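You operate a simulated robot arm through the tools that you are given. There is no shell and no other tool. Be economical: measure what you need, move in short steps, check, and stop when the job is done.

Carry out the task below with a simulated robot arm. There is one attempt and no reset: what you move stays moved.

TASK
Drain the juicer into the glass with the green base.
Fine: peel off the cone on to the table; then spout shut, tray out.

It is judged by the outcome, as a careful person would: the job done as asked, and still so three seconds after it is handed in. It fails if anything else is knocked over, pushed out of place, dropped, spilled or broken.

THE ROBOT
A 6-joint arm with a two-finger parallel gripper, fixed in place. Base frame: the origin is at the foot of the arm, x ahead of it, y to its left, z up. Lengths are in m, angles in rad, forces in N, time in s.
Its first joint turns from -1.152 to 1.152 rad. Payload 2.9 kg.
Tool frame: the origin (TCP) lies between the finger pads and is the grasp point; the fingertips stand 0.03 m ahead of it; z points along the fingers, y is the line along which they close. The gripper opens to 0.11 m. The fingers are 0.02 m wide and 0.01 m thick; the gripper's body (0.048 by 0.112 m) begins 0.055 m behind the TCP.
Orientation is told as [roll, pitch, yaw] about the base's x, y, z axes, in that order, counted from this pose: with the fingers straight down and closing along the base's y, the tool's x points along the base's -x, its y along +y and its z along -z.

THE INTERFACE
- The arm moves only by the tool play_rows. Its argument "increments" is a list of rows, each a list of 7 numbers: the shift along the base's x, y, z in cm, then the turn, a rotation vector about the base's x, y, z in rad, then the finger opening in cm, from 0 to 11. In form: [[x, y, z, wx, wy, wz, claw], ...]. A call has 1 to 8 rows; each row is the pose to reach, as a shift and turn from the pose commanded when the call began. A row lasts 0.2 s, in which the tool goes at most 0.05 m and 0.15 rad; a call with a longer step from one row to the next is refused whole, and so is a gripper value outside its range. A pose out of reach is approached as far as the arm can. The call stops where the force on the tool passes 70 N (or 10 N more than at its start, if that is more) or the arm is blocked; 0.2 s more then pass. The fingers move at their own pace (about 0.108 m/s each) and stop on an object; they squeeze with about 40 N. The grip force told is the motor's: it shows also when the fingers shut on nothing. Time passes only in rows, and 0.2 s behind the last, so rows that repeat a pose let the fingers close. It gives the time, the measured TCP pose, the force on the tool (base axes), the opening and the grip force at its end, in the units of the frame above (readings bear some noise).
- Cameras (640 x 400 px; columns grow to the right, rows downward): "scene" is fixed at [0.0622, 0.4183, 1.4031]; the picture's right is [-0.89, -0.45, 0.00], its down [-0.18, 0.35, -0.92] and it looks along [0.41, -0.82, -0.39] (base axes); focal length 367 px, centre (320, 200). "wrist" rides on the gripper at [-0.036, 0, -0.057] in the tool frame; the picture's right is [0.00, -1.00, 0.00], its down [0.97, 0.00, -0.24] and it looks along [0.24, 0.00, 0.97] (tool axes); focal length 218 px, centre (320, 200).
- get_image(camera): a new picture of that camera. No time passes.
- measure_at(camera, pixels): for up to 12 pixels [column, row] of the newest picture of that camera ("zoom" is the newest enlarged one), the place [x, y, z] in the base frame of the surface seen there, good to about 0.002 m. No time passes.
- zoom(camera, box): a new picture of the part [left, top, right, bottom] of that camera's present view, enlarged. No time passes.
- sign_off(): hands the job in; it is judged then, once.

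Work in short steps. Measure before you move; look again where a grasp or a placing could have gone wrong, and mend it. You have 80 turns and 54 pictures in all, the two below and enlarged ones among them. Open the gripper and draw the arm clear of the work before you hand the job in, unless the task says otherwise; then end with one line.

The tools are called as name(argument=value, ...) on one line, values as JSON. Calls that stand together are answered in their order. play_rows: Moves the arm, as the interface text tells. Its arguments: {"type":"object","properties":{"increments":{"type":"array","items":{"type":"array","items":{"type":"number"}}}},"required":["increments"]} The other tools are called the same way: get_image (camera) takes a picture; measure_at (camera, pixels) gives the place of the surface under pixels of a picture; zoom (camera, box) takes an enlarged picture of a part of a camera's view; sign_off () hands the job in.

At the start:

```text
clock: 0.0
tcp_pos: [0.2941, -0.3709, 1.2232]
orientation: [-0.001, 0.0, -0.001]
wrist_force: [0.6, 0.1, -0.1]
width: 0.11
grip_force: 0.0
```

scene: 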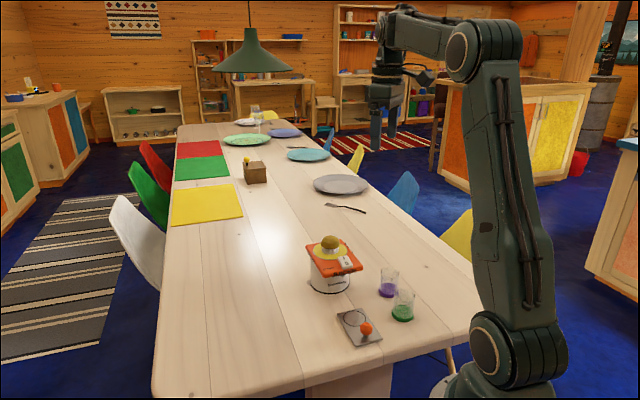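
wrist: 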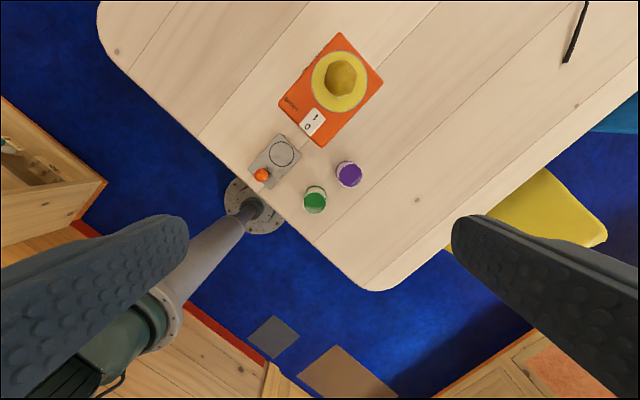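

I start by taking enlarged views of the juicer area (scene around px 300-430, 220-350) to understand the mechanism.

zoom(camera="scene", box=[280, 220, 440, 360])

zoom(camera="wrist", box=[220, 20, 400, 220])

```text
2.86 times, centred on (360, 290) of scene
```

zoom: 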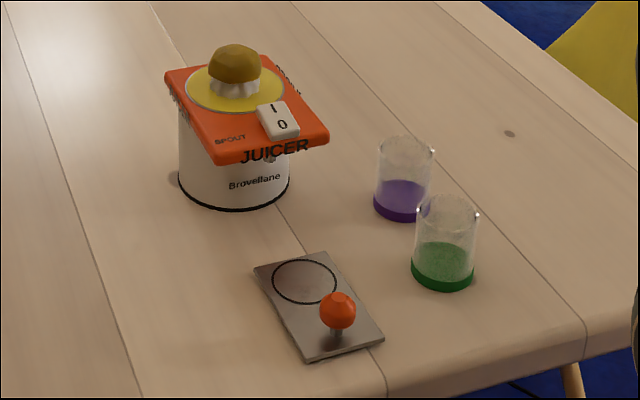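

```text
2.00 times, centred on (310, 120) of wrist
```

zoom: 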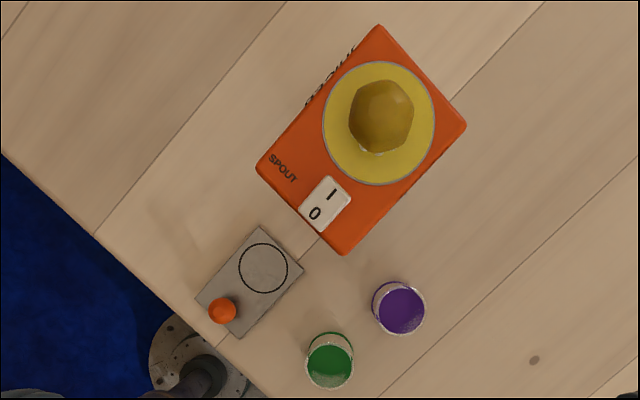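

The rocker (I/0) is on the orange lid, the fruit peel sits on the cone, and the tray has a ring and knob. I measure points on all of these in the wrist enlargement.

measure_at(camera="zoom", pixels=[[380, 105], [340, 150], [378, 30], [462, 125], [342, 250], [260, 168], [331, 193], [315, 213], [263, 268], [222, 308], [330, 365], [400, 310]])

measure_at(camera="zoom", pixels=[[258, 228], [301, 264], [238, 336], [197, 299], [330, 335], [398, 285], [333, 178], [350, 195], [323, 232], [303, 210], [240, 268], [288, 268]])

zoom(camera="scene", box=[300, 225, 370, 300])

```text
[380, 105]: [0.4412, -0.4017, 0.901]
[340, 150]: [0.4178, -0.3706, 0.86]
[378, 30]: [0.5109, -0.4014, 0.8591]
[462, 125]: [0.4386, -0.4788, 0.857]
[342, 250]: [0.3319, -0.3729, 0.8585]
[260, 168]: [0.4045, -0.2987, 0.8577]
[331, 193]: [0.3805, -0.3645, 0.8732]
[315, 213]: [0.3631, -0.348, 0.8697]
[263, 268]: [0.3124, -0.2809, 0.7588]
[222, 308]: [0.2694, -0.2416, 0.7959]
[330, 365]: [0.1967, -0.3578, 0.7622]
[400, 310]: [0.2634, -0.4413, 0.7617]
```

```text
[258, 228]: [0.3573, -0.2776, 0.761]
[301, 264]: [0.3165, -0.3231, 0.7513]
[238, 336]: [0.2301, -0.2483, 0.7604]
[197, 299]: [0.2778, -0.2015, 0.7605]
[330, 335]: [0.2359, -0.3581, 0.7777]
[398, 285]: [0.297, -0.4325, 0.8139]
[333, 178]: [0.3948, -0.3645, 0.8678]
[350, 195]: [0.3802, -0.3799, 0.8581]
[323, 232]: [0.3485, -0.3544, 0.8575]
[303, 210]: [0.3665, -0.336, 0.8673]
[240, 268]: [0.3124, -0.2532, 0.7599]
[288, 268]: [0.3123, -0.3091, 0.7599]
```

```text
5.33 times, centred on (335, 262) of scene
```

zoom: 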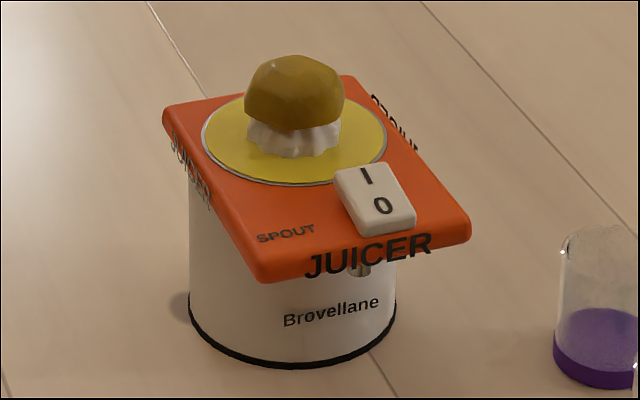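

I look closer at the glasses and tray in the scene camera.

zoom(camera="scene", box=[330, 260, 430, 350])

```text
4.44 times, centred on (380, 305) of scene
```

zoom: 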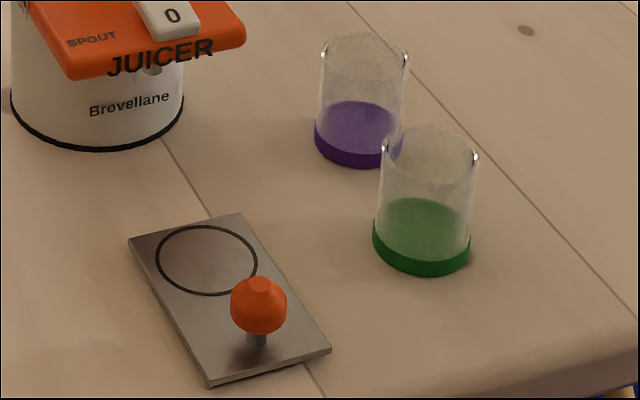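

measure_at(camera="zoom", pixels=[[50, 250], [430, 127], [380, 152], [478, 158], [425, 183], [425, 270], [374, 250], [470, 258], [152, 70], [258, 290], [256, 340], [205, 258]])

```text
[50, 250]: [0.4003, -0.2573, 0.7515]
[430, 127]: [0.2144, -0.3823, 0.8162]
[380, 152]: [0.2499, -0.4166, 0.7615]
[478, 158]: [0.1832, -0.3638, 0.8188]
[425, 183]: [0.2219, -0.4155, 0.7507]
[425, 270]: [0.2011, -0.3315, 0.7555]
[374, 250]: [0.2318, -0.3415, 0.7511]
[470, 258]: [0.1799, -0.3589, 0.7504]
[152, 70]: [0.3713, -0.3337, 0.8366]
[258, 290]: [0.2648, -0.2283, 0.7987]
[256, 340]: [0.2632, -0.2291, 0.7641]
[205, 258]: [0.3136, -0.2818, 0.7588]
```

Table z≈0.751; green glass centre ≈(0.206,-0.357), rim 0.819; tray ring centre ≈(0.3125,-0.281), knob ≈(0.267,-0.236). Juicer axis runs at −44.7°. I turn the tool by −0.78 so it aligns and come lower for a close view of the rocker and spout.

play_rows(increments=[[[1, 1, -3, 0, 0, -0.13, 11], [2, 2, -6, 0, 0, -0.26, 11], [3, 3, -9, 0, 0, -0.39, 11], [4, 4, -12, 0, 0, -0.52, 11], [4, 5, -15, 0, 0, -0.65, 11], [4, 6, -17, 0, 0, -0.78, 11], [4, 6, -17, 0, 0, -0.78, 11]]])

```text
refused: [4, 6, -17, 0, 0, -0.78, 11] is not a number from 0 to 11
```

play_rows(increments=[[1, 1, -3, 0, 0, -0.13, 11], [2, 2, -6, 0, 0, -0.26, 11], [3, 3, -9, 0, 0, -0.39, 11], [4, 4, -12, 0, 0, -0.52, 11], [4, 5, -15, 0, 0, -0.65, 11], [4, 6, -17, 0, 0, -0.78, 11], [4, 6, -17, 0, 0, -0.78, 11]])

get_image(camera="wrist")

```text
clock: 1.6
tcp_pos: [0.3372, -0.31, 1.0529]
orientation: [0.001, 0.0, -0.782]
wrist_force: [-1.5, 0.5, 0.2]
width: 0.1102
grip_force: 0.0
```

```text
47 pictures are left
```

wrist: 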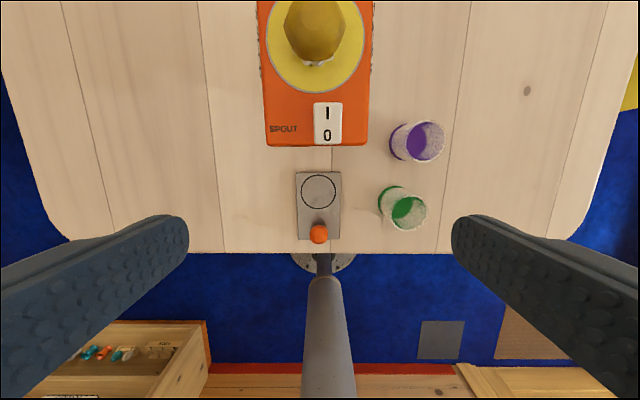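

zoom(camera="wrist", box=[250, 0, 410, 160])

measure_at(camera="wrist", pixels=[[327, 108], [327, 113], [327, 120], [327, 126], [327, 132], [327, 138], [319, 190], [319, 234], [266, 145], [366, 144], [408, 210], [427, 138]])

```text
2.50 times, centred on (330, 80) of wrist
```

zoom: 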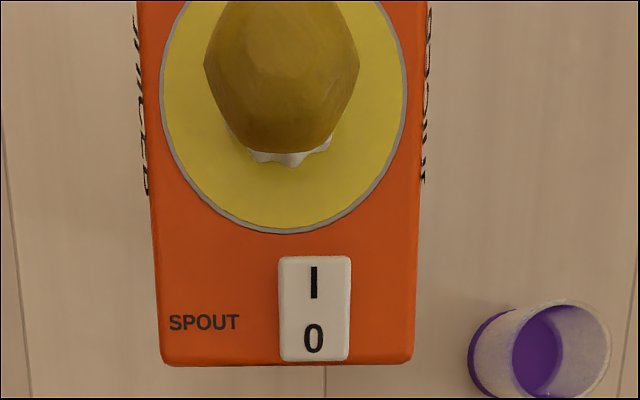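

```text
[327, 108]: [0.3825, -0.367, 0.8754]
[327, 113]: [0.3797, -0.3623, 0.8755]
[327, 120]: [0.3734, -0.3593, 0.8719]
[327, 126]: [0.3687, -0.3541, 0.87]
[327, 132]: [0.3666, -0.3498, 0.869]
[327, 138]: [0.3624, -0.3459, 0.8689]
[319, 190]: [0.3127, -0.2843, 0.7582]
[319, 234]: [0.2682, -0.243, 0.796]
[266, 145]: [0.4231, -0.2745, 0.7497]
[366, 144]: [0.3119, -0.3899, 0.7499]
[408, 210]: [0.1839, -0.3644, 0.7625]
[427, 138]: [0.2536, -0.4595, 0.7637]
```

The I end stands up (0.8755) and the 0 end is down (0.869), so the spout is now shut. I zoom on the nozzle beneath the lid at scene (342,276).

zoom(camera="scene", box=[325, 262, 357, 282])

```text
16.00 times, centred on (341, 272) of scene
```

zoom: 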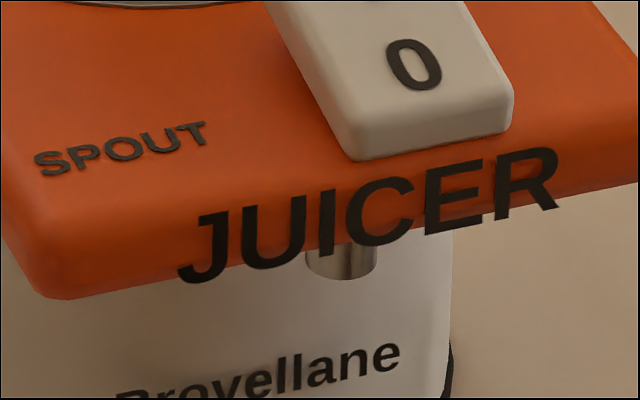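

measure_at(camera="zoom", pixels=[[330, 262], [345, 265], [360, 265], [345, 277], [345, 255], [310, 262], [374, 262], [340, 235], [345, 320], [40, 290], [250, 330], [200, 290]])

```text
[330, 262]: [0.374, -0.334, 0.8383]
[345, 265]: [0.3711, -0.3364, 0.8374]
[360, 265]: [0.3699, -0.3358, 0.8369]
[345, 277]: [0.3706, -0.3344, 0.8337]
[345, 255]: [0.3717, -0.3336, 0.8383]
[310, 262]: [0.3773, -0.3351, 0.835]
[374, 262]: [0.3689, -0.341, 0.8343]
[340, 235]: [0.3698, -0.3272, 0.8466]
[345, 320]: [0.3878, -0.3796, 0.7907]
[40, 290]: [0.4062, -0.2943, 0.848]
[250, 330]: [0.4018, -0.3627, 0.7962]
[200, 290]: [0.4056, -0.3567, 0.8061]
```

Nozzle centre ≈(0.3735,-0.340), bottom 0.833, in line with the tray; the rim on the tray will be at ~0.827, so it just fits under. Now I go above the green glass.

play_rows(increments=[[-4, -1.5, -1, 0, 0, 0, 9], [-8, -3, -3, 0, 0, 0, 9], [-12, -4.4, -6, 0, 0, 0, 9], [-13, -4.7, -9, 0, 0, 0, 9], [-13, -4.7, -10, 0, 0, 0, 9], [-13, -4.7, -10, 0, 0, 0, 9]])

get_image(camera="wrist")

```text
refused: row 3 steps farther than a row can; nothing moved
```

```text
44 pictures are left
```

wrist: 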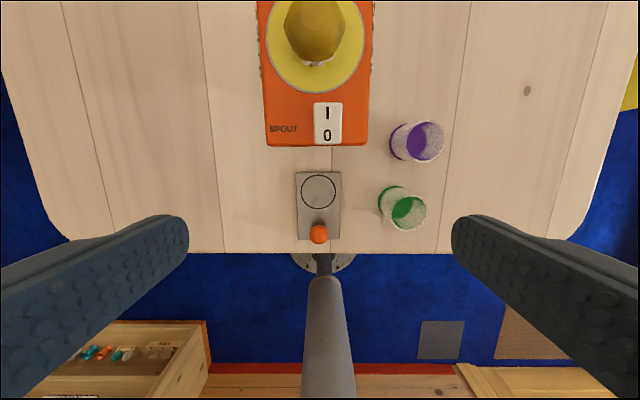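

The step was too long; I repeat it with smaller ones.

play_rows(increments=[[-3, -1, -1, 0, 0, 0, 9], [-6, -2, -3, 0, 0, 0, 9], [-9, -3, -5, 0, 0, 0, 9], [-11, -4, -7, 0, 0, 0, 9], [-13, -4.7, -9, 0, 0, 0, 9], [-13, -4.7, -10, 0, 0, 0, 9], [-13, -4.7, -10, 0, 0, 0, 9]])

get_image(camera="wrist")

```text
clock: 3.2
tcp_pos: [0.2036, -0.3587, 0.9532]
orientation: [0.0, 0.001, -0.779]
wrist_force: [0.2, -0.5, 0.9]
width: 0.0896
grip_force: 0.0
```

```text
43 pictures are left
```

wrist: 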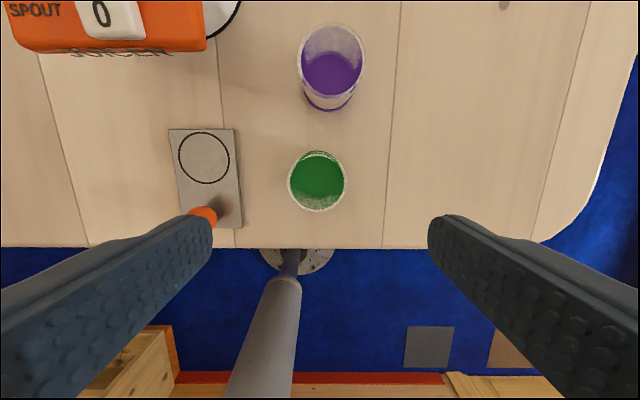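

The glass is nearly centred (317,181); I correct by about 5 mm toward the juicer and 2 mm sideways, and descend to TCP z≈0.797.

play_rows(increments=[[0.5, -0.2, -3, 0, 0, 0, 9], [0.5, -0.2, -6, 0, 0, 0, 9], [0.5, -0.2, -9, 0, 0, 0, 9], [0.5, -0.2, -12, 0, 0, 0, 9], [0.5, -0.2, -14, 0, 0, 0, 9], [0.5, -0.2, -15.6, 0, 0, 0, 9], [0.5, -0.2, -15.6, 0, 0, 0, 9]])

get_image(camera="wrist")

zoom(camera="scene", box=[300, 230, 460, 350])

```text
clock: 4.8
tcp_pos: [0.2098, -0.3602, 0.797]
orientation: [0.0, -0.002, -0.78]
wrist_force: [1.3, -0.4, -0.7]
width: 0.0902
grip_force: 0.1
```

```text
42 pictures are left
```

wrist: 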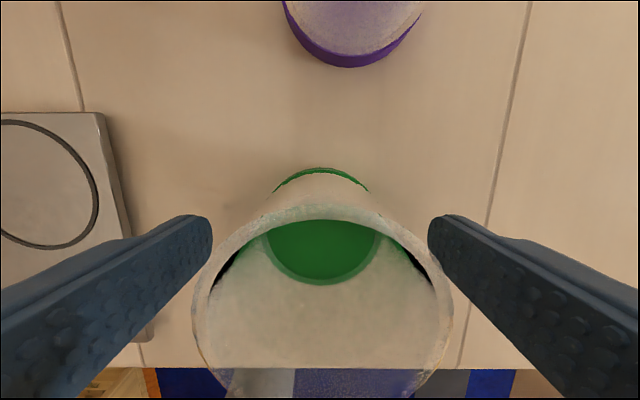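

```text
3.33 times, centred on (380, 290) of scene
```

zoom: 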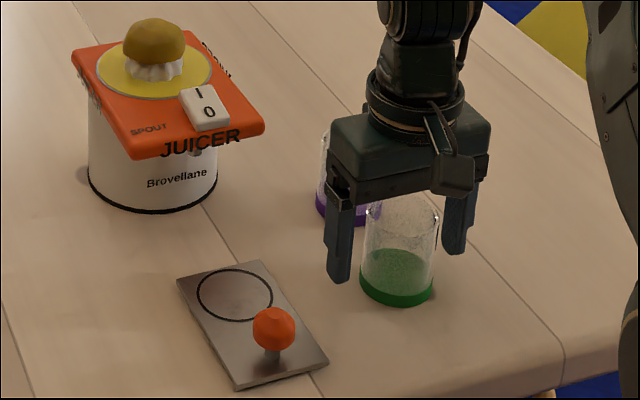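

The glass stands between the fingers, centred sideways. I close and then lift a little.

play_rows(increments=[[0, 0, 0, 0, 0, 0, 6.5], [0, 0, 0, 0, 0, 0, 5], [0, 0, 0, 0, 0, 0, 4], [0, 0, 0, 0, 0, 0, 4], [0, 0, 1, 0, 0, 0, 4], [0, 0, 2, 0, 0, 0, 4], [0, 0, 3, 0, 0, 0, 4]])

get_image(camera="wrist")

zoom(camera="scene", box=[300, 230, 460, 350])

```text
clock: 6.4
tcp_pos: [0.2088, -0.3597, 0.8273]
orientation: [0.0, 0.0, -0.781]
wrist_force: [-0.5, -0.1, -0.2]
width: 0.0537
grip_force: 40.5
```

```text
40 pictures are left
```

wrist: 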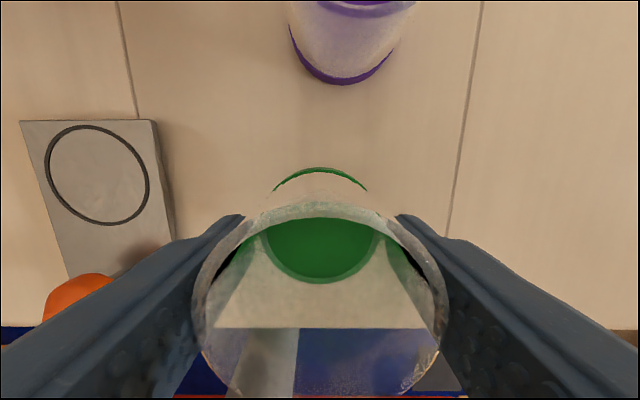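

```text
3.33 times, centred on (380, 290) of scene
```

zoom: 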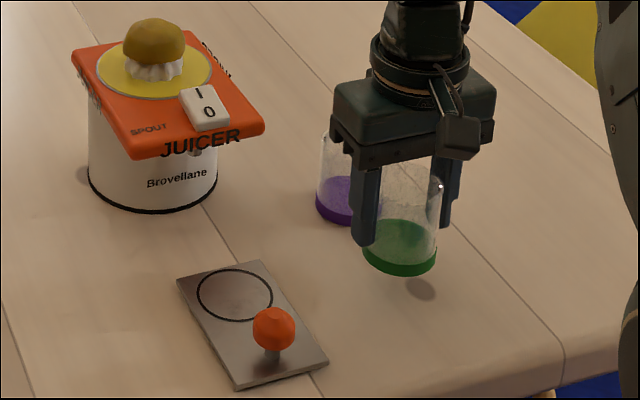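

The glass is held (width 0.054) and centred on the tool. I carry it over the ring centre (0.312,-0.2815), staying a little high.

play_rows(increments=[[0, 0, 1, 0, 0, 0, 4], [2, 1.5, 1, 0, 0, 0, 4], [4.5, 3.3, 1, 0, 0, 0, 4], [7, 5.3, 1, 0, 0, 0, 4], [9, 6.9, 1, 0, 0, 0, 4], [10.3, 7.8, 1, 0, 0, 0, 4], [10.3, 7.8, 0.3, 0, 0, 0, 4], [10.3, 7.8, 0, 0, 0, 0, 4]])

get_image(camera="wrist")

zoom(camera="scene", box=[300, 230, 420, 350])

```text
clock: 8.2
tcp_pos: [0.3136, -0.2827, 0.8285]
orientation: [0.0, -0.001, -0.781]
wrist_force: [0.0, -0.3, -0.8]
width: 0.0538
grip_force: 39.9
```

```text
38 pictures are left
```

wrist: 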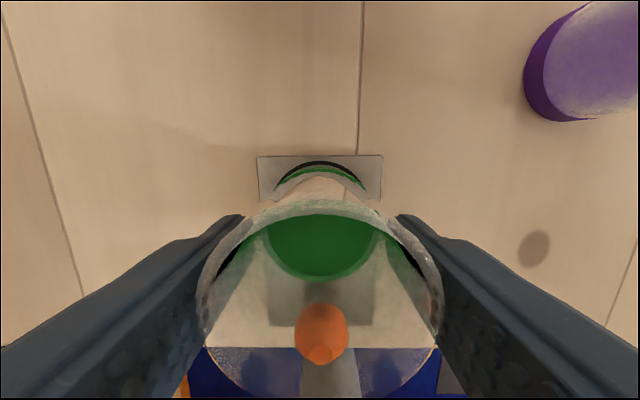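

```text
3.33 times, centred on (360, 290) of scene
```

zoom: 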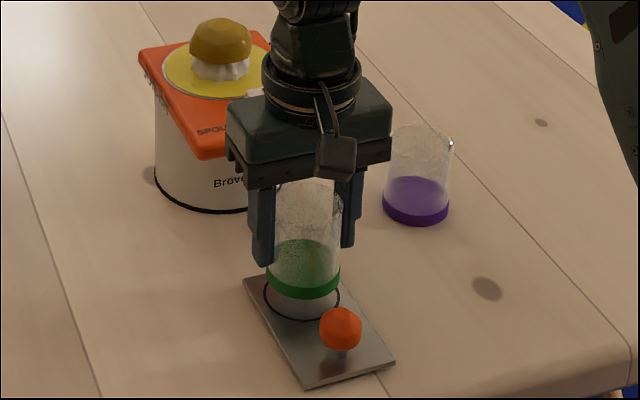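

The ring shows concentric around the glass base (row 160, col 323). I lower gently, ~2.2 cm.

play_rows(increments=[[0, 0, -0.7, 0, 0, 0, 4], [0, 0, -1.4, 0, 0, 0, 4], [0, 0, -1.8, 0, 0, 0, 4], [0, 0, -2.0, 0, 0, 0, 4], [0, 0, -2.15, 0, 0, 0, 4], [0, 0, -2.15, 0, 0, 0, 4]])

zoom(camera="scene", box=[320, 270, 400, 350])

```text
clock: 9.6
tcp_pos: [0.3122, -0.2824, 0.8061]
orientation: [-0.001, -0.003, -0.781]
wrist_force: [0.6, 0.3, 5.8]
width: 0.0539
grip_force: 39.8
```

```text
5.00 times, centred on (360, 310) of scene
```

zoom: 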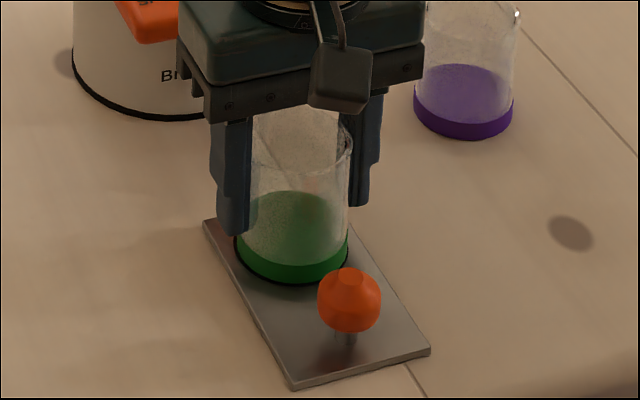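

The glass has touched the tray (5.8 N). I open to 8 cm and rise.

play_rows(increments=[[0, 0, 0, 0, 0, 0, 6], [0, 0, 0, 0, 0, 0, 8], [0, 0, 0, 0, 0, 0, 8], [0, 0, 3, 0, 0, 0, 8], [0, 0, 6, 0, 0, 0, 8], [0, 0, 9, 0, 0, 0, 8], [0, 0, 12, 0, 0, 0, 8], [0, 0, 14, 0, 0, 0, 8]])

get_image(camera="wrist")

```text
clock: 11.4
tcp_pos: [0.313, -0.2812, 0.9482]
orientation: [-0.001, 0.001, -0.779]
wrist_force: [1.0, 0.1, -1.0]
width: 0.0802
grip_force: 0.1
```

```text
35 pictures are left
```

wrist: 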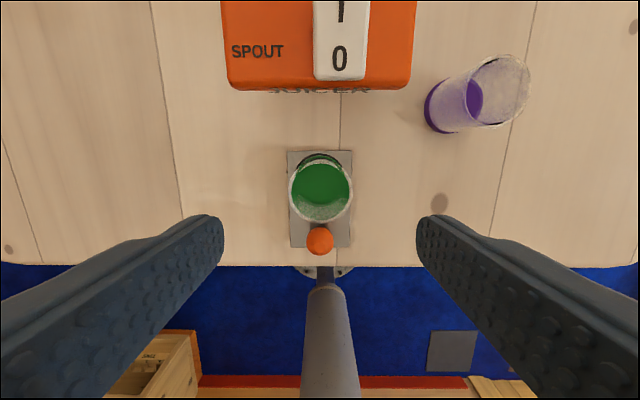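

The glass stands upright on the ring. Next I measure the knob.

measure_at(camera="wrist", pixels=[[320, 232], [320, 240], [310, 240], [330, 240], [320, 250], [292, 153], [351, 152], [351, 245], [291, 245], [320, 218]])

```text
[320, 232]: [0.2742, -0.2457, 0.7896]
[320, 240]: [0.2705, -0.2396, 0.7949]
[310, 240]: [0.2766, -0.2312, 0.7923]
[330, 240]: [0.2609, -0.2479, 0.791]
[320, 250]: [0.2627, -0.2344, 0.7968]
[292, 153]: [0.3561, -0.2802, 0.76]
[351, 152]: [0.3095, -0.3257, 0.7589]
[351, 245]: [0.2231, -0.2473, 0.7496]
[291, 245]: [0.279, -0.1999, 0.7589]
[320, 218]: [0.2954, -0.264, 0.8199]
```

Knob centre ≈(0.267,-0.237). I move above it and down to TCP z≈0.796 with 5 cm opening.

play_rows(increments=[[-2, 2, 0, 0, 0, 0, 5], [-4.6, 4.5, 0, 0, 0, 0, 5], [-4.6, 4.5, -4, 0, 0, 0, 5], [-4.6, 4.5, -8, 0, 0, 0, 5], [-4.6, 4.5, -11, 0, 0, 0, 5], [-4.6, 4.5, -13.5, 0, 0, 0, 5], [-4.6, 4.5, -15.1, 0, 0, 0, 5], [-4.6, 4.5, -15.1, 0, 0, 0, 5]])

get_image(camera="wrist")

zoom(camera="scene", box=[300, 250, 420, 350])

```text
clock: 13.2
tcp_pos: [0.2668, -0.2358, 0.7952]
orientation: [0.0, -0.002, -0.78]
wrist_force: [0.7, 0.6, 0.0]
width: 0.0499
grip_force: 0.2
```

```text
34 pictures are left
```

wrist: 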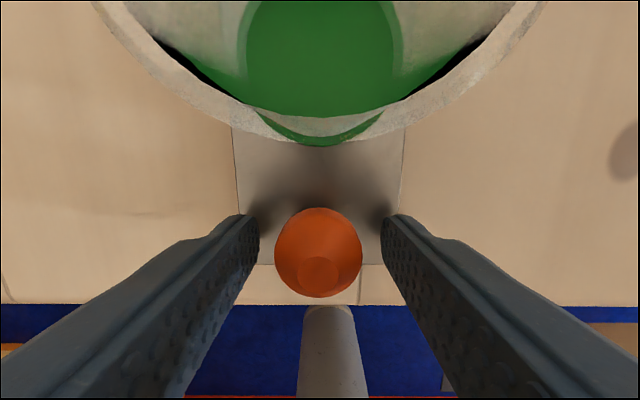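

```text
4.00 times, centred on (360, 300) of scene
```

zoom: 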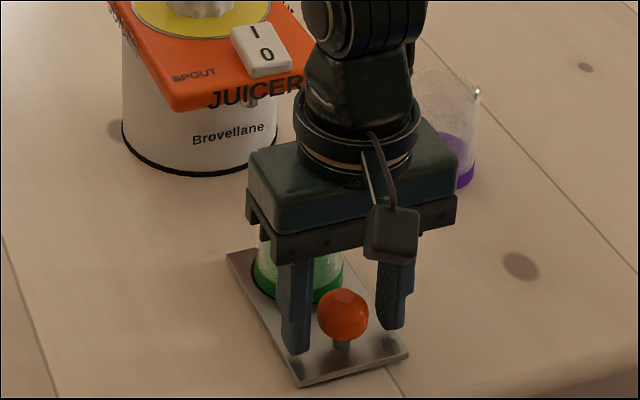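

The knob sits between the fingers. I grip it and push in the first 4 cm along the juicer axis.

play_rows(increments=[[0, 0, 0, 0, 0, 0, 2.5], [0, 0, 0, 0, 0, 0, 1.5], [0, 0, 0, 0, 0, 0, 1.5], [0.4, -0.4, 0, 0, 0, 0, 1.5], [1.1, -1.1, 0, 0, 0, 0, 1.5], [1.8, -1.78, 0, 0, 0, 0, 1.5], [2.5, -2.47, 0, 0, 0, 0, 1.5], [2.9, -2.87, 0, 0, 0, 0, 1.5]])

get_image(camera="wrist")

zoom(camera="scene", box=[300, 250, 420, 350])

```text
clock: 15.0
tcp_pos: [0.2949, -0.2668, 0.7956]
orientation: [0.002, -0.003, -0.779]
wrist_force: [1.4, 1.7, 10.4]
width: 0.0289
grip_force: 40.2
```

```text
32 pictures are left
```

wrist: 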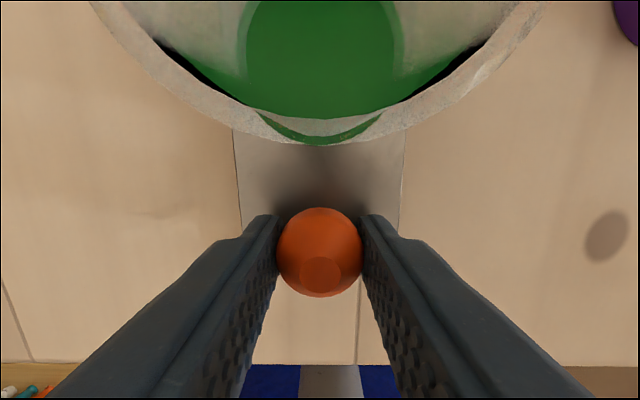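

```text
4.00 times, centred on (360, 300) of scene
```

zoom: 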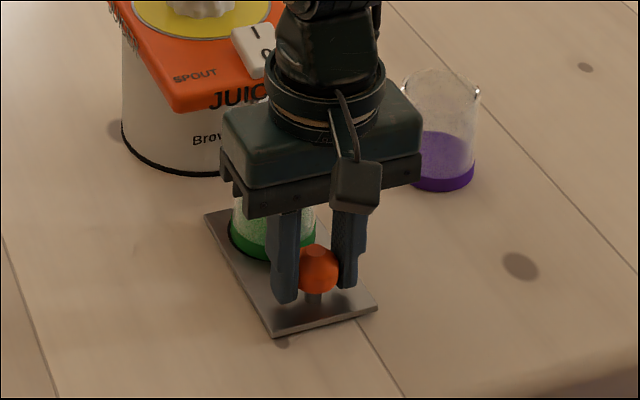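

The tray slides well with the glass. I go on 3.6 cm more and check.

play_rows(increments=[[0.4, -0.39, 0, 0, 0, 0, 1.5], [1.0, -0.97, 0, 0, 0, 0, 1.5], [1.6, -1.55, 0, 0, 0, 0, 1.5], [2.1, -2.02, 0, 0, 0, 0, 1.5], [2.4, -2.3, 0, 0, 0, 0, 1.5], [2.6, -2.48, 0, 0, 0, 0, 1.5], [2.6, -2.48, 0, 0, 0, 0, 1.5]])

get_image(camera="wrist")

zoom(camera="scene", box=[300, 240, 400, 330])

```text
clock: 16.6
tcp_pos: [0.3204, -0.2894, 0.7967]
orientation: [0.0, 0.002, -0.78]
wrist_force: [-2.1, -1.0, 0.3]
width: 0.0293
grip_force: 40.5
```

```text
30 pictures are left
```

wrist: 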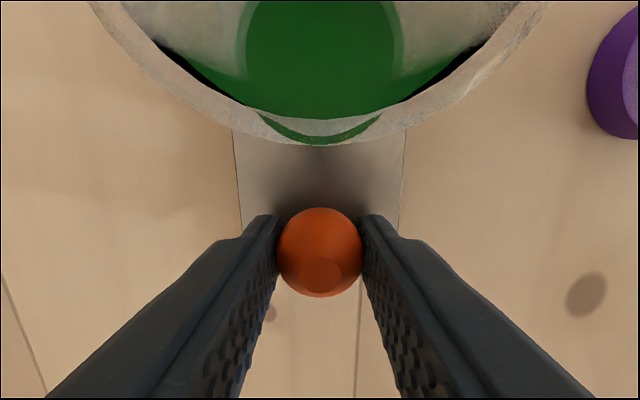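

```text
4.44 times, centred on (350, 285) of scene
```

zoom: 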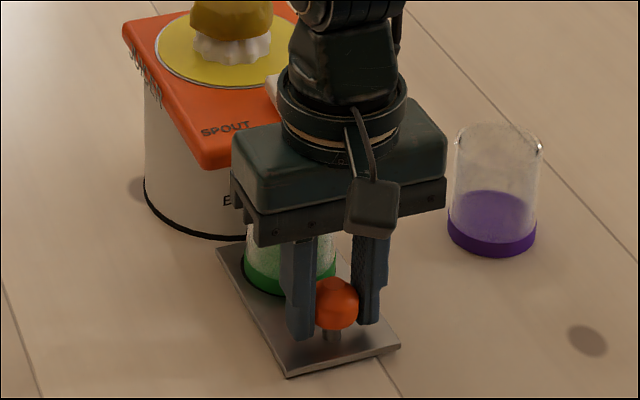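

Low force and no contact yet; glass centre is at s≈0.496 versus nozzle 0.5045. I push 0.7 cm more, gently.

play_rows(increments=[[0.14, -0.13, 0, 0, 0, 0, 1.5], [0.28, -0.27, 0, 0, 0, 0, 1.5], [0.42, -0.4, 0, 0, 0, 0, 1.5], [0.5, -0.49, 0, 0, 0, 0, 1.5], [0.5, -0.49, 0, 0, 0, 0, 1.5]])

zoom(camera="scene", box=[300, 240, 400, 330])

```text
clock: 17.8
tcp_pos: [0.3262, -0.2954, 0.7949]
orientation: [0.002, -0.002, -0.777]
wrist_force: [-4.4, 3.5, 10.1]
width: 0.029
grip_force: 39.9
```

```text
4.44 times, centred on (350, 285) of scene
```

zoom: 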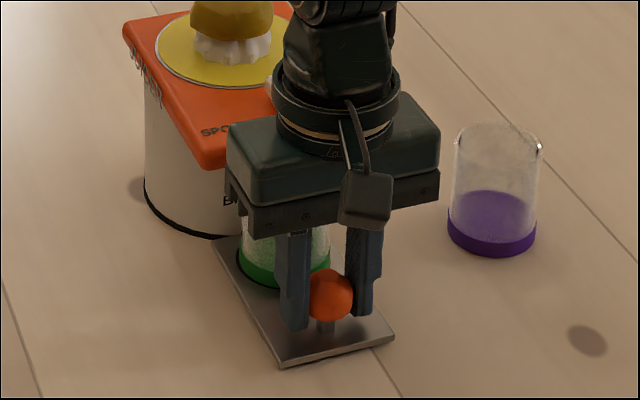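

A light resisting force (~5.6 N) shows, and the glass centre is at s≈0.5045 as planned. I release, rise and look.

play_rows(increments=[[0, 0, 0, 0, 0, 0, 3.5], [0, 0, 0, 0, 0, 0, 5], [0, 0, 0, 0, 0, 0, 5], [-0.5, 0.5, 3, 0, 0, 0, 5], [-2, 2, 6, 0, 0, 0, 5], [-4, 4, 9, 0, 0, 0, 5], [-6, 6, 12, 0, 0, 0, 5], [-8, 8, 15, 0, 0, 0, 5]])

zoom(camera="scene", box=[310, 240, 390, 320])

get_image(camera="wrist")

```text
clock: 19.6
tcp_pos: [0.246, -0.2158, 0.946]
orientation: [0.0, -0.001, -0.78]
wrist_force: [0.4, 0.3, 0.6]
width: 0.0502
grip_force: 0.0
```

```text
5.00 times, centred on (350, 280) of scene
```

zoom: 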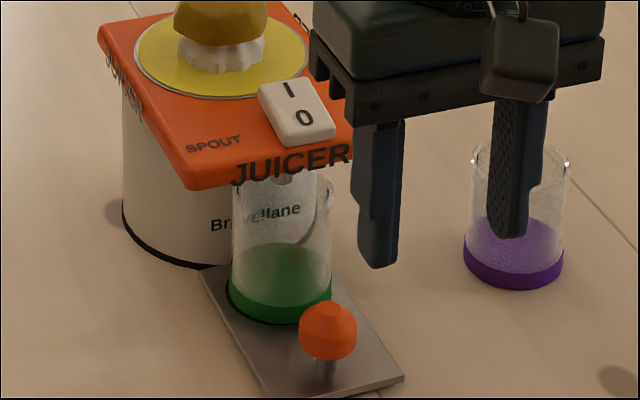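

```text
26 pictures are left
```

wrist: 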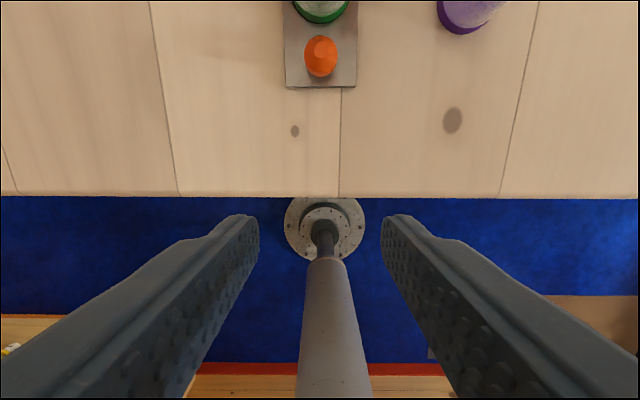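

The glass is under the nozzle (scene zoom ~ (284,182)). Now I close the fingers and go above the I end of the rocker at ≈(0.381,-0.3645).

play_rows(increments=[[0, 0, 1, 0, 0, 0, 2], [2.7, -3, 1, 0, 0, 0, 0], [5.4, -6, 1, 0, 0, 0, 0], [8.1, -9, 1, 0, 0, 0, 0], [10.8, -12, 1, 0, 0, 0, 0], [13.5, -14.9, 1, 0, 0, 0, 0], [13.5, -14.9, -1, 0, 0, 0, 0], [13.5, -14.9, -1, 0, 0, 0, 0]])

get_image(camera="wrist")

zoom(camera="scene", box=[290, 220, 390, 300])

```text
clock: 21.4
tcp_pos: [0.3831, -0.3653, 0.9356]
orientation: [0.0, 0.0, -0.781]
wrist_force: [0.1, 0.1, -0.1]
width: 0.0
grip_force: 37.7
```

```text
25 pictures are left
```

wrist: 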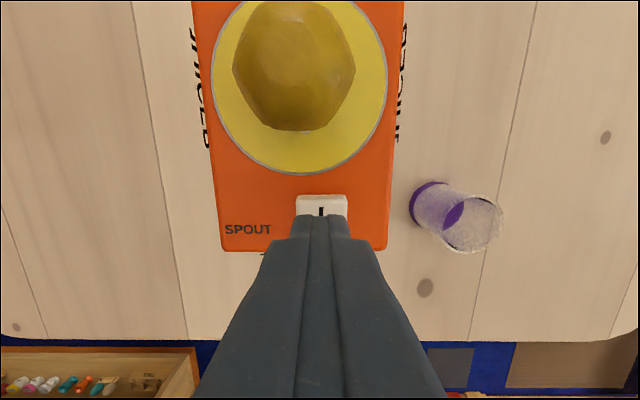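

```text
5.00 times, centred on (340, 260) of scene
```

zoom: 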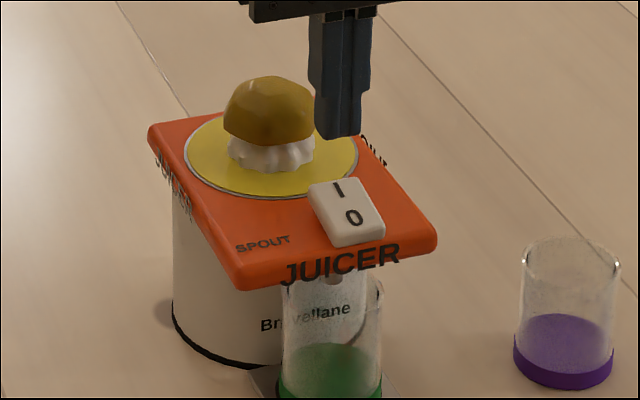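

The tips cover too much of the rocker's middle, so I shift 7 mm further toward the I end and press down gradually.

play_rows(increments=[[0.5, -0.49, -1.5, 0, 0, 0, 0], [0.5, -0.49, -2.6, 0, 0, 0, 0], [0.5, -0.49, -3.0, 0, 0, 0, 0], [0.5, -0.49, -3.3, 0, 0, 0, 0], [0.5, -0.49, -3.6, 0, 0, 0, 0], [0.5, -0.49, -3.8, 0, 0, 0, 0]])

zoom(camera="scene", box=[300, 235, 380, 315])

```text
clock: 22.8
tcp_pos: [0.3859, -0.3689, 0.8995]
orientation: [0.001, -0.005, -0.781]
wrist_force: [-2.7, 3.0, 24.8]
width: 0.0
grip_force: 38.1
```

```text
5.00 times, centred on (340, 275) of scene
```

zoom: 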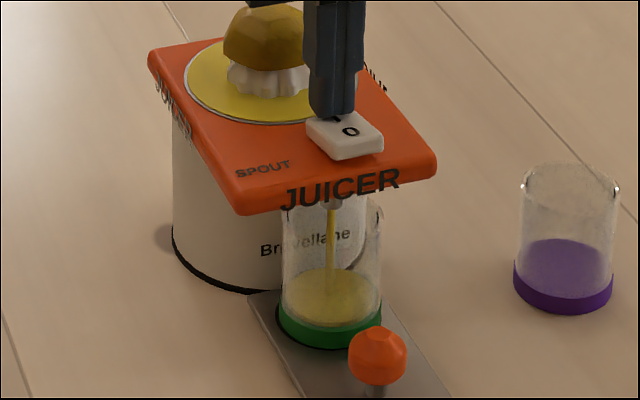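

Juice flows into the glass. I lift off the rocker and keep watching the level.

play_rows(increments=[[0, 0, 1.5, 0, 0, 0, 0], [0, 0, 4, 0, 0, 0, 0]])

zoom(camera="scene", box=[300, 235, 380, 315])

```text
clock: 23.4
tcp_pos: [0.3862, -0.3685, 0.9357]
orientation: [0.001, 0.001, -0.78]
wrist_force: [0.9, -0.3, 0.3]
width: 0.0001
grip_force: 37.8
```

```text
5.00 times, centred on (340, 275) of scene
```

zoom: 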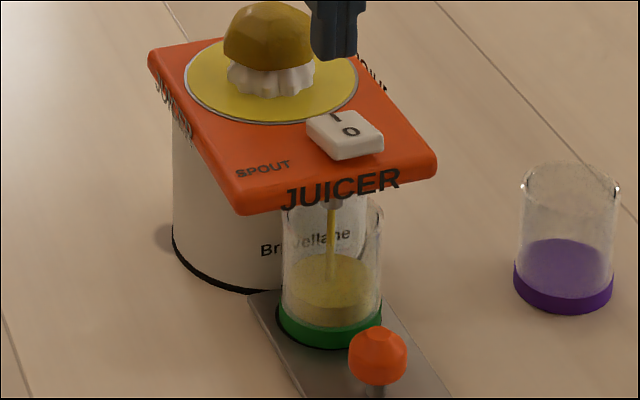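

The rocker stays at I and the level climbs. Meanwhile I measure the peel in this enlargement.

measure_at(camera="zoom", pixels=[[225, 50], [265, 66], [265, 10], [312, 50], [245, 62], [265, 85], [232, 78], [220, 100]])

play_rows(increments=[[0, 0, 3, 0, 0, 0, 3], [1.5, -1, 5, 0, 0, 0, 6], [3.5, -2.3, 5, 0, 0, 0, 8], [5.5, -3.7, 5, 0, 0, 0, 8]])

zoom(camera="scene", box=[300, 225, 390, 315])

get_image(camera="wrist")

```text
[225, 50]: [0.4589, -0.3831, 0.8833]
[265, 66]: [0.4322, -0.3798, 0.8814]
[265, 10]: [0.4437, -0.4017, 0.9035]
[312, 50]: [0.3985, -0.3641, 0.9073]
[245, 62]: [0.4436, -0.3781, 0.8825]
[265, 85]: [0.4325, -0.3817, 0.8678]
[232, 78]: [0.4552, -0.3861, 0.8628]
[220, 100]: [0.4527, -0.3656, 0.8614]
```

```text
clock: 24.4
tcp_pos: [0.4416, -0.4051, 0.9866]
orientation: [0.001, -0.004, -0.781]
wrist_force: [-0.3, 0.5, -0.4]
width: 0.0801
grip_force: 0.1
```

```text
4.44 times, centred on (345, 270) of scene
```

zoom: 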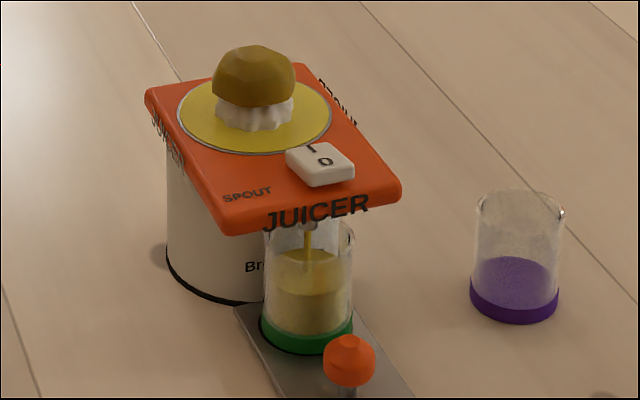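

```text
20 pictures are left
```

wrist: 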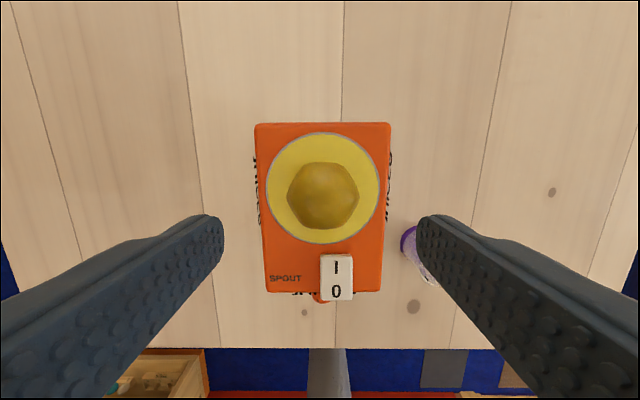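

The level is ~60% and still flowing. I centre over the peel (small corrections) and look again right away.

play_rows(increments=[[0, 0, -1, 0, 0, 0, 8]])

zoom(camera="scene", box=[330, 270, 380, 310])

```text
clock: 24.8
tcp_pos: [0.4424, -0.4052, 0.9769]
orientation: [0.001, -0.001, -0.782]
wrist_force: [-0.4, -1.0, 0.0]
width: 0.0801
grip_force: 0.2
```

```text
10.00 times, centred on (355, 290) of scene
```

zoom: 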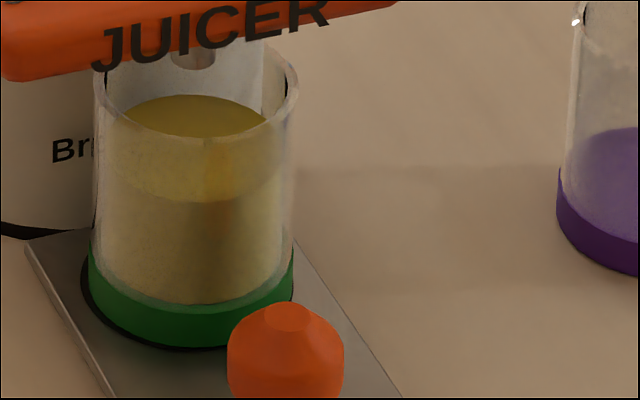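

The stream has stopped with the glass ~2/3 full: drained. The peel spans z 0.882–0.9035 with centre ≈(0.442,-0.406); I descend with tips to ≈0.868 and grip it.

play_rows(increments=[[-0.1, -0.1, -3, 0, 0, 0, 8], [-0.1, -0.1, -5.5, 0, 0, 0, 8], [-0.1, -0.1, -7, 0, 0, 0, 8], [-0.1, -0.1, -7.8, 0, 0, 0, 8], [-0.1, -0.1, -7.8, 0, 0, 0, 6], [-0.1, -0.1, -7.8, 0, 0, 0, 4.5], [-0.1, -0.1, -7.8, 0, 0, 0, 4], [-0.1, -0.1, -7.8, 0, 0, 0, 4]])

zoom(camera="scene", box=[290, 210, 390, 310])

get_image(camera="wrist")

```text
clock: 26.6
tcp_pos: [0.441, -0.4072, 0.8993]
orientation: [-0.001, 0.0, -0.78]
wrist_force: [0.3, -0.2, -0.3]
width: 0.0544
grip_force: 40.2
```

```text
4.00 times, centred on (340, 260) of scene
```

zoom: 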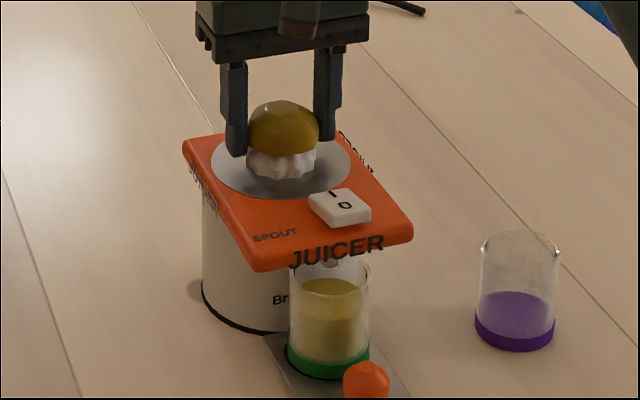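

```text
17 pictures are left
```

wrist: 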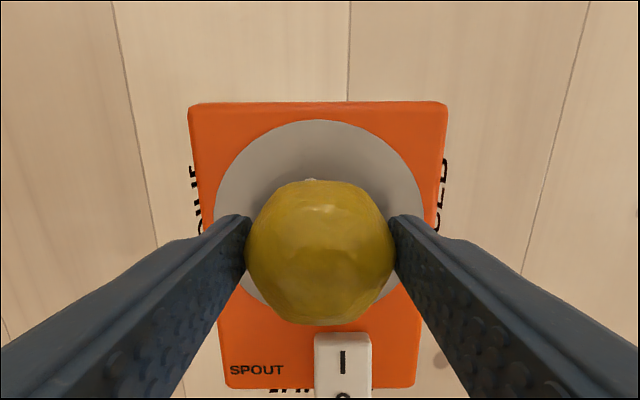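

The dish is now gray and empty, confirming it is drained, and the peel is held (0.054 m). I lift it straight up.

play_rows(increments=[[0, 0, 1, 0, 0, 0, 4], [0, 0, 2.5, 0, 0, 0, 4], [0, 0, 4.5, 0, 0, 0, 4], [0, 0, 7, 0, 0, 0, 4], [0, 0, 9, 0, 0, 0, 4]])

zoom(camera="scene", box=[250, 180, 410, 320])

```text
clock: 27.8
tcp_pos: [0.4395, -0.4074, 0.9894]
orientation: [0.0, 0.0, -0.781]
wrist_force: [-0.2, -0.6, -1.1]
width: 0.0545
grip_force: 40.0
```

```text
2.86 times, centred on (330, 250) of scene
```

zoom: 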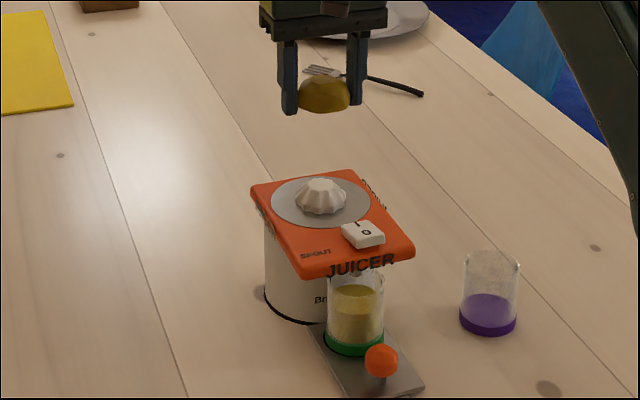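

The fingertips reach ~14 mm below the peel's rim, which would make it drop when released on the table. I set the peel back on the cone and regrip it 1.3 cm higher.

play_rows(increments=[[0, 0, -3, 0, 0, 0, 4], [0, 0, -6, 0, 0, 0, 4], [0, 0, -7.8, 0, 0, 0, 4], [0, 0, -8.6, 0, 0, 0, 4], [0, 0, -8.9, 0, 0, 0, 4]])

play_rows(increments=[[0, 0, 0, 0, 0, 0, 6.5], [0, 0, 0, 0, 0, 0, 6.5], [0, 0, 1.2, 0, 0, 0, 6.5], [0, 0, 1.2, 0, 0, 0, 6.5], [0, 0, 1.2, 0, 0, 0, 4], [0, 0, 1.2, 0, 0, 0, 4], [0, 0, 1.2, 0, 0, 0, 4]])

zoom(camera="scene", box=[300, 210, 380, 290])

```text
clock: 29.0
tcp_pos: [0.4416, -0.4082, 0.8996]
orientation: [-0.001, 0.0, -0.779]
wrist_force: [0.4, -0.7, -0.5]
width: 0.0544
grip_force: 40.0
```

```text
clock: 30.6
tcp_pos: [0.4413, -0.4075, 0.9115]
orientation: [0.0, -0.001, -0.778]
wrist_force: [0.8, -1.0, 0.9]
width: 0.0542
grip_force: 40.0
```

```text
5.00 times, centred on (340, 250) of scene
```

zoom: 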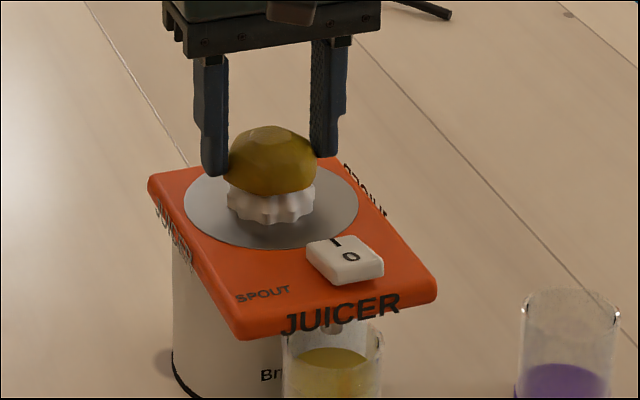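

Gripped again at 0.054 m with tips at the rim. I lift and carry it to the clear table left of the juicer, ≈(0.524,-0.266).

play_rows(increments=[[0, 0, 2, 0, 0, 0, 4], [0, 0, 5, 0, 0, 0, 4], [1, 1.8, 7, 0, 0, 0, 4], [3, 5.1, 7, 0, 0, 0, 4], [5, 8.5, 7, 0, 0, 0, 4], [7, 11.9, 7, 0, 0, 0, 4], [8.3, 14.1, 6, 0, 0, 0, 4], [8.3, 14.1, 2, 0, 0, 0, 4]])

play_rows(increments=[[0, 0, -4, 0, 0, 0, 4], [0, 0, -8, 0, 0, 0, 4], [0, 0, -11, 0, 0, 0, 4], [0, 0, -13, 0, 0, 0, 4], [0, 0, -14, 0, 0, 0, 4], [0, 0, -14, 0, 0, 0, 4]])

zoom(camera="scene", box=[210, 210, 370, 320])

```text
clock: 32.4
tcp_pos: [0.5249, -0.2688, 0.9308]
orientation: [0.0, -0.003, -0.78]
wrist_force: [-0.4, -0.2, -0.7]
width: 0.0542
grip_force: 39.6
```

```text
clock: 33.8
tcp_pos: [0.5231, -0.2681, 0.7903]
orientation: [-0.001, 0.0, -0.78]
wrist_force: [0.4, 0.3, -0.3]
width: 0.0543
grip_force: 40.0
```

```text
3.64 times, centred on (290, 265) of scene
```

zoom: 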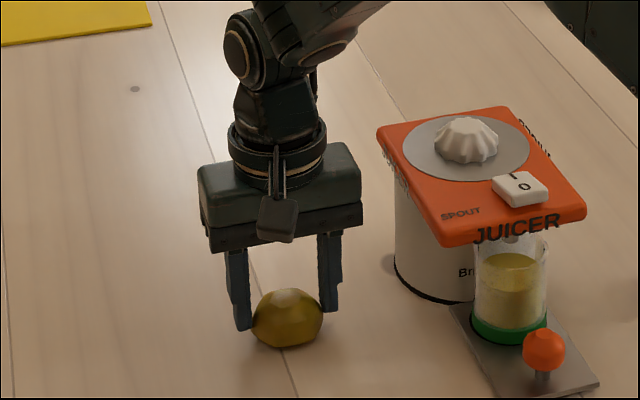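

About 7 mm remain to the table. I lower in small steps and read the force.

play_rows(increments=[[0, 0, -0.3, 0, 0, 0, 4], [0, 0, -0.5, 0, 0, 0, 4], [0, 0, -0.7, 0, 0, 0, 4], [0, 0, -0.7, 0, 0, 0, 4]])

```text
clock: 34.8
tcp_pos: [0.5229, -0.2667, 0.7855]
orientation: [0.0, 0.0, -0.78]
wrist_force: [-0.7, 0.4, -0.4]
width: 0.0541
grip_force: 39.9
```

play_rows(increments=[[0, 0, -0.1, 0, 0, 0, 4], [0, 0, -0.2, 0, 0, 0, 4], [0, 0, -0.2, 0, 0, 0, 4]])

zoom(camera="scene", box=[260, 270, 310, 310])

```text
clock: 35.6
tcp_pos: [0.5246, -0.2673, 0.7846]
orientation: [0.002, -0.004, -0.781]
wrist_force: [-4.6, 0.2, 16.0]
width: 0.0544
grip_force: 40.2
```

```text
10.00 times, centred on (285, 290) of scene
```

zoom: 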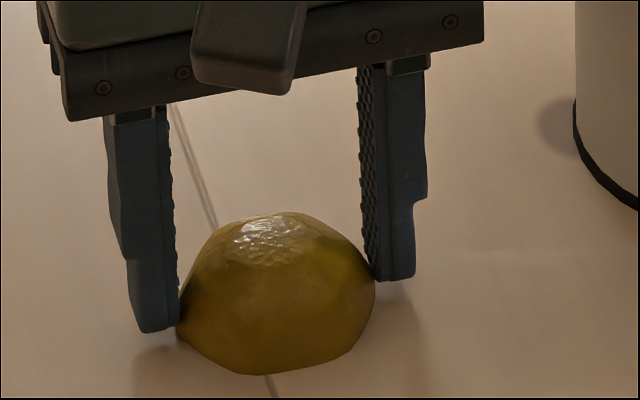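

Contact (16 N): the peel is on the table. I open and rise.

play_rows(increments=[[0, 0, 0, 0, 0, 0, 6], [0, 0, 0, 0, 0, 0, 8], [0, 0, 0, 0, 0, 0, 8], [0, 0, 3, 0, 0, 0, 8], [0, 0, 7, 0, 0, 0, 8], [0, 0, 11, 0, 0, 0, 6], [0, 0, 15, 0, 0, 0, 3], [0, 0, 17, 0, 0, 0, 0]])

get_image(camera="scene")

```text
clock: 37.4
tcp_pos: [0.5228, -0.2693, 0.9522]
orientation: [0.002, -0.002, -0.78]
wrist_force: [0.2, -0.1, 0.3]
width: 0.0
grip_force: 37.7
```

```text
12 pictures are left
```

scene: 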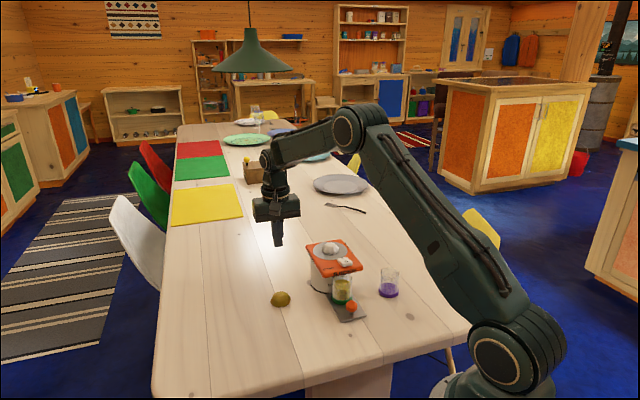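

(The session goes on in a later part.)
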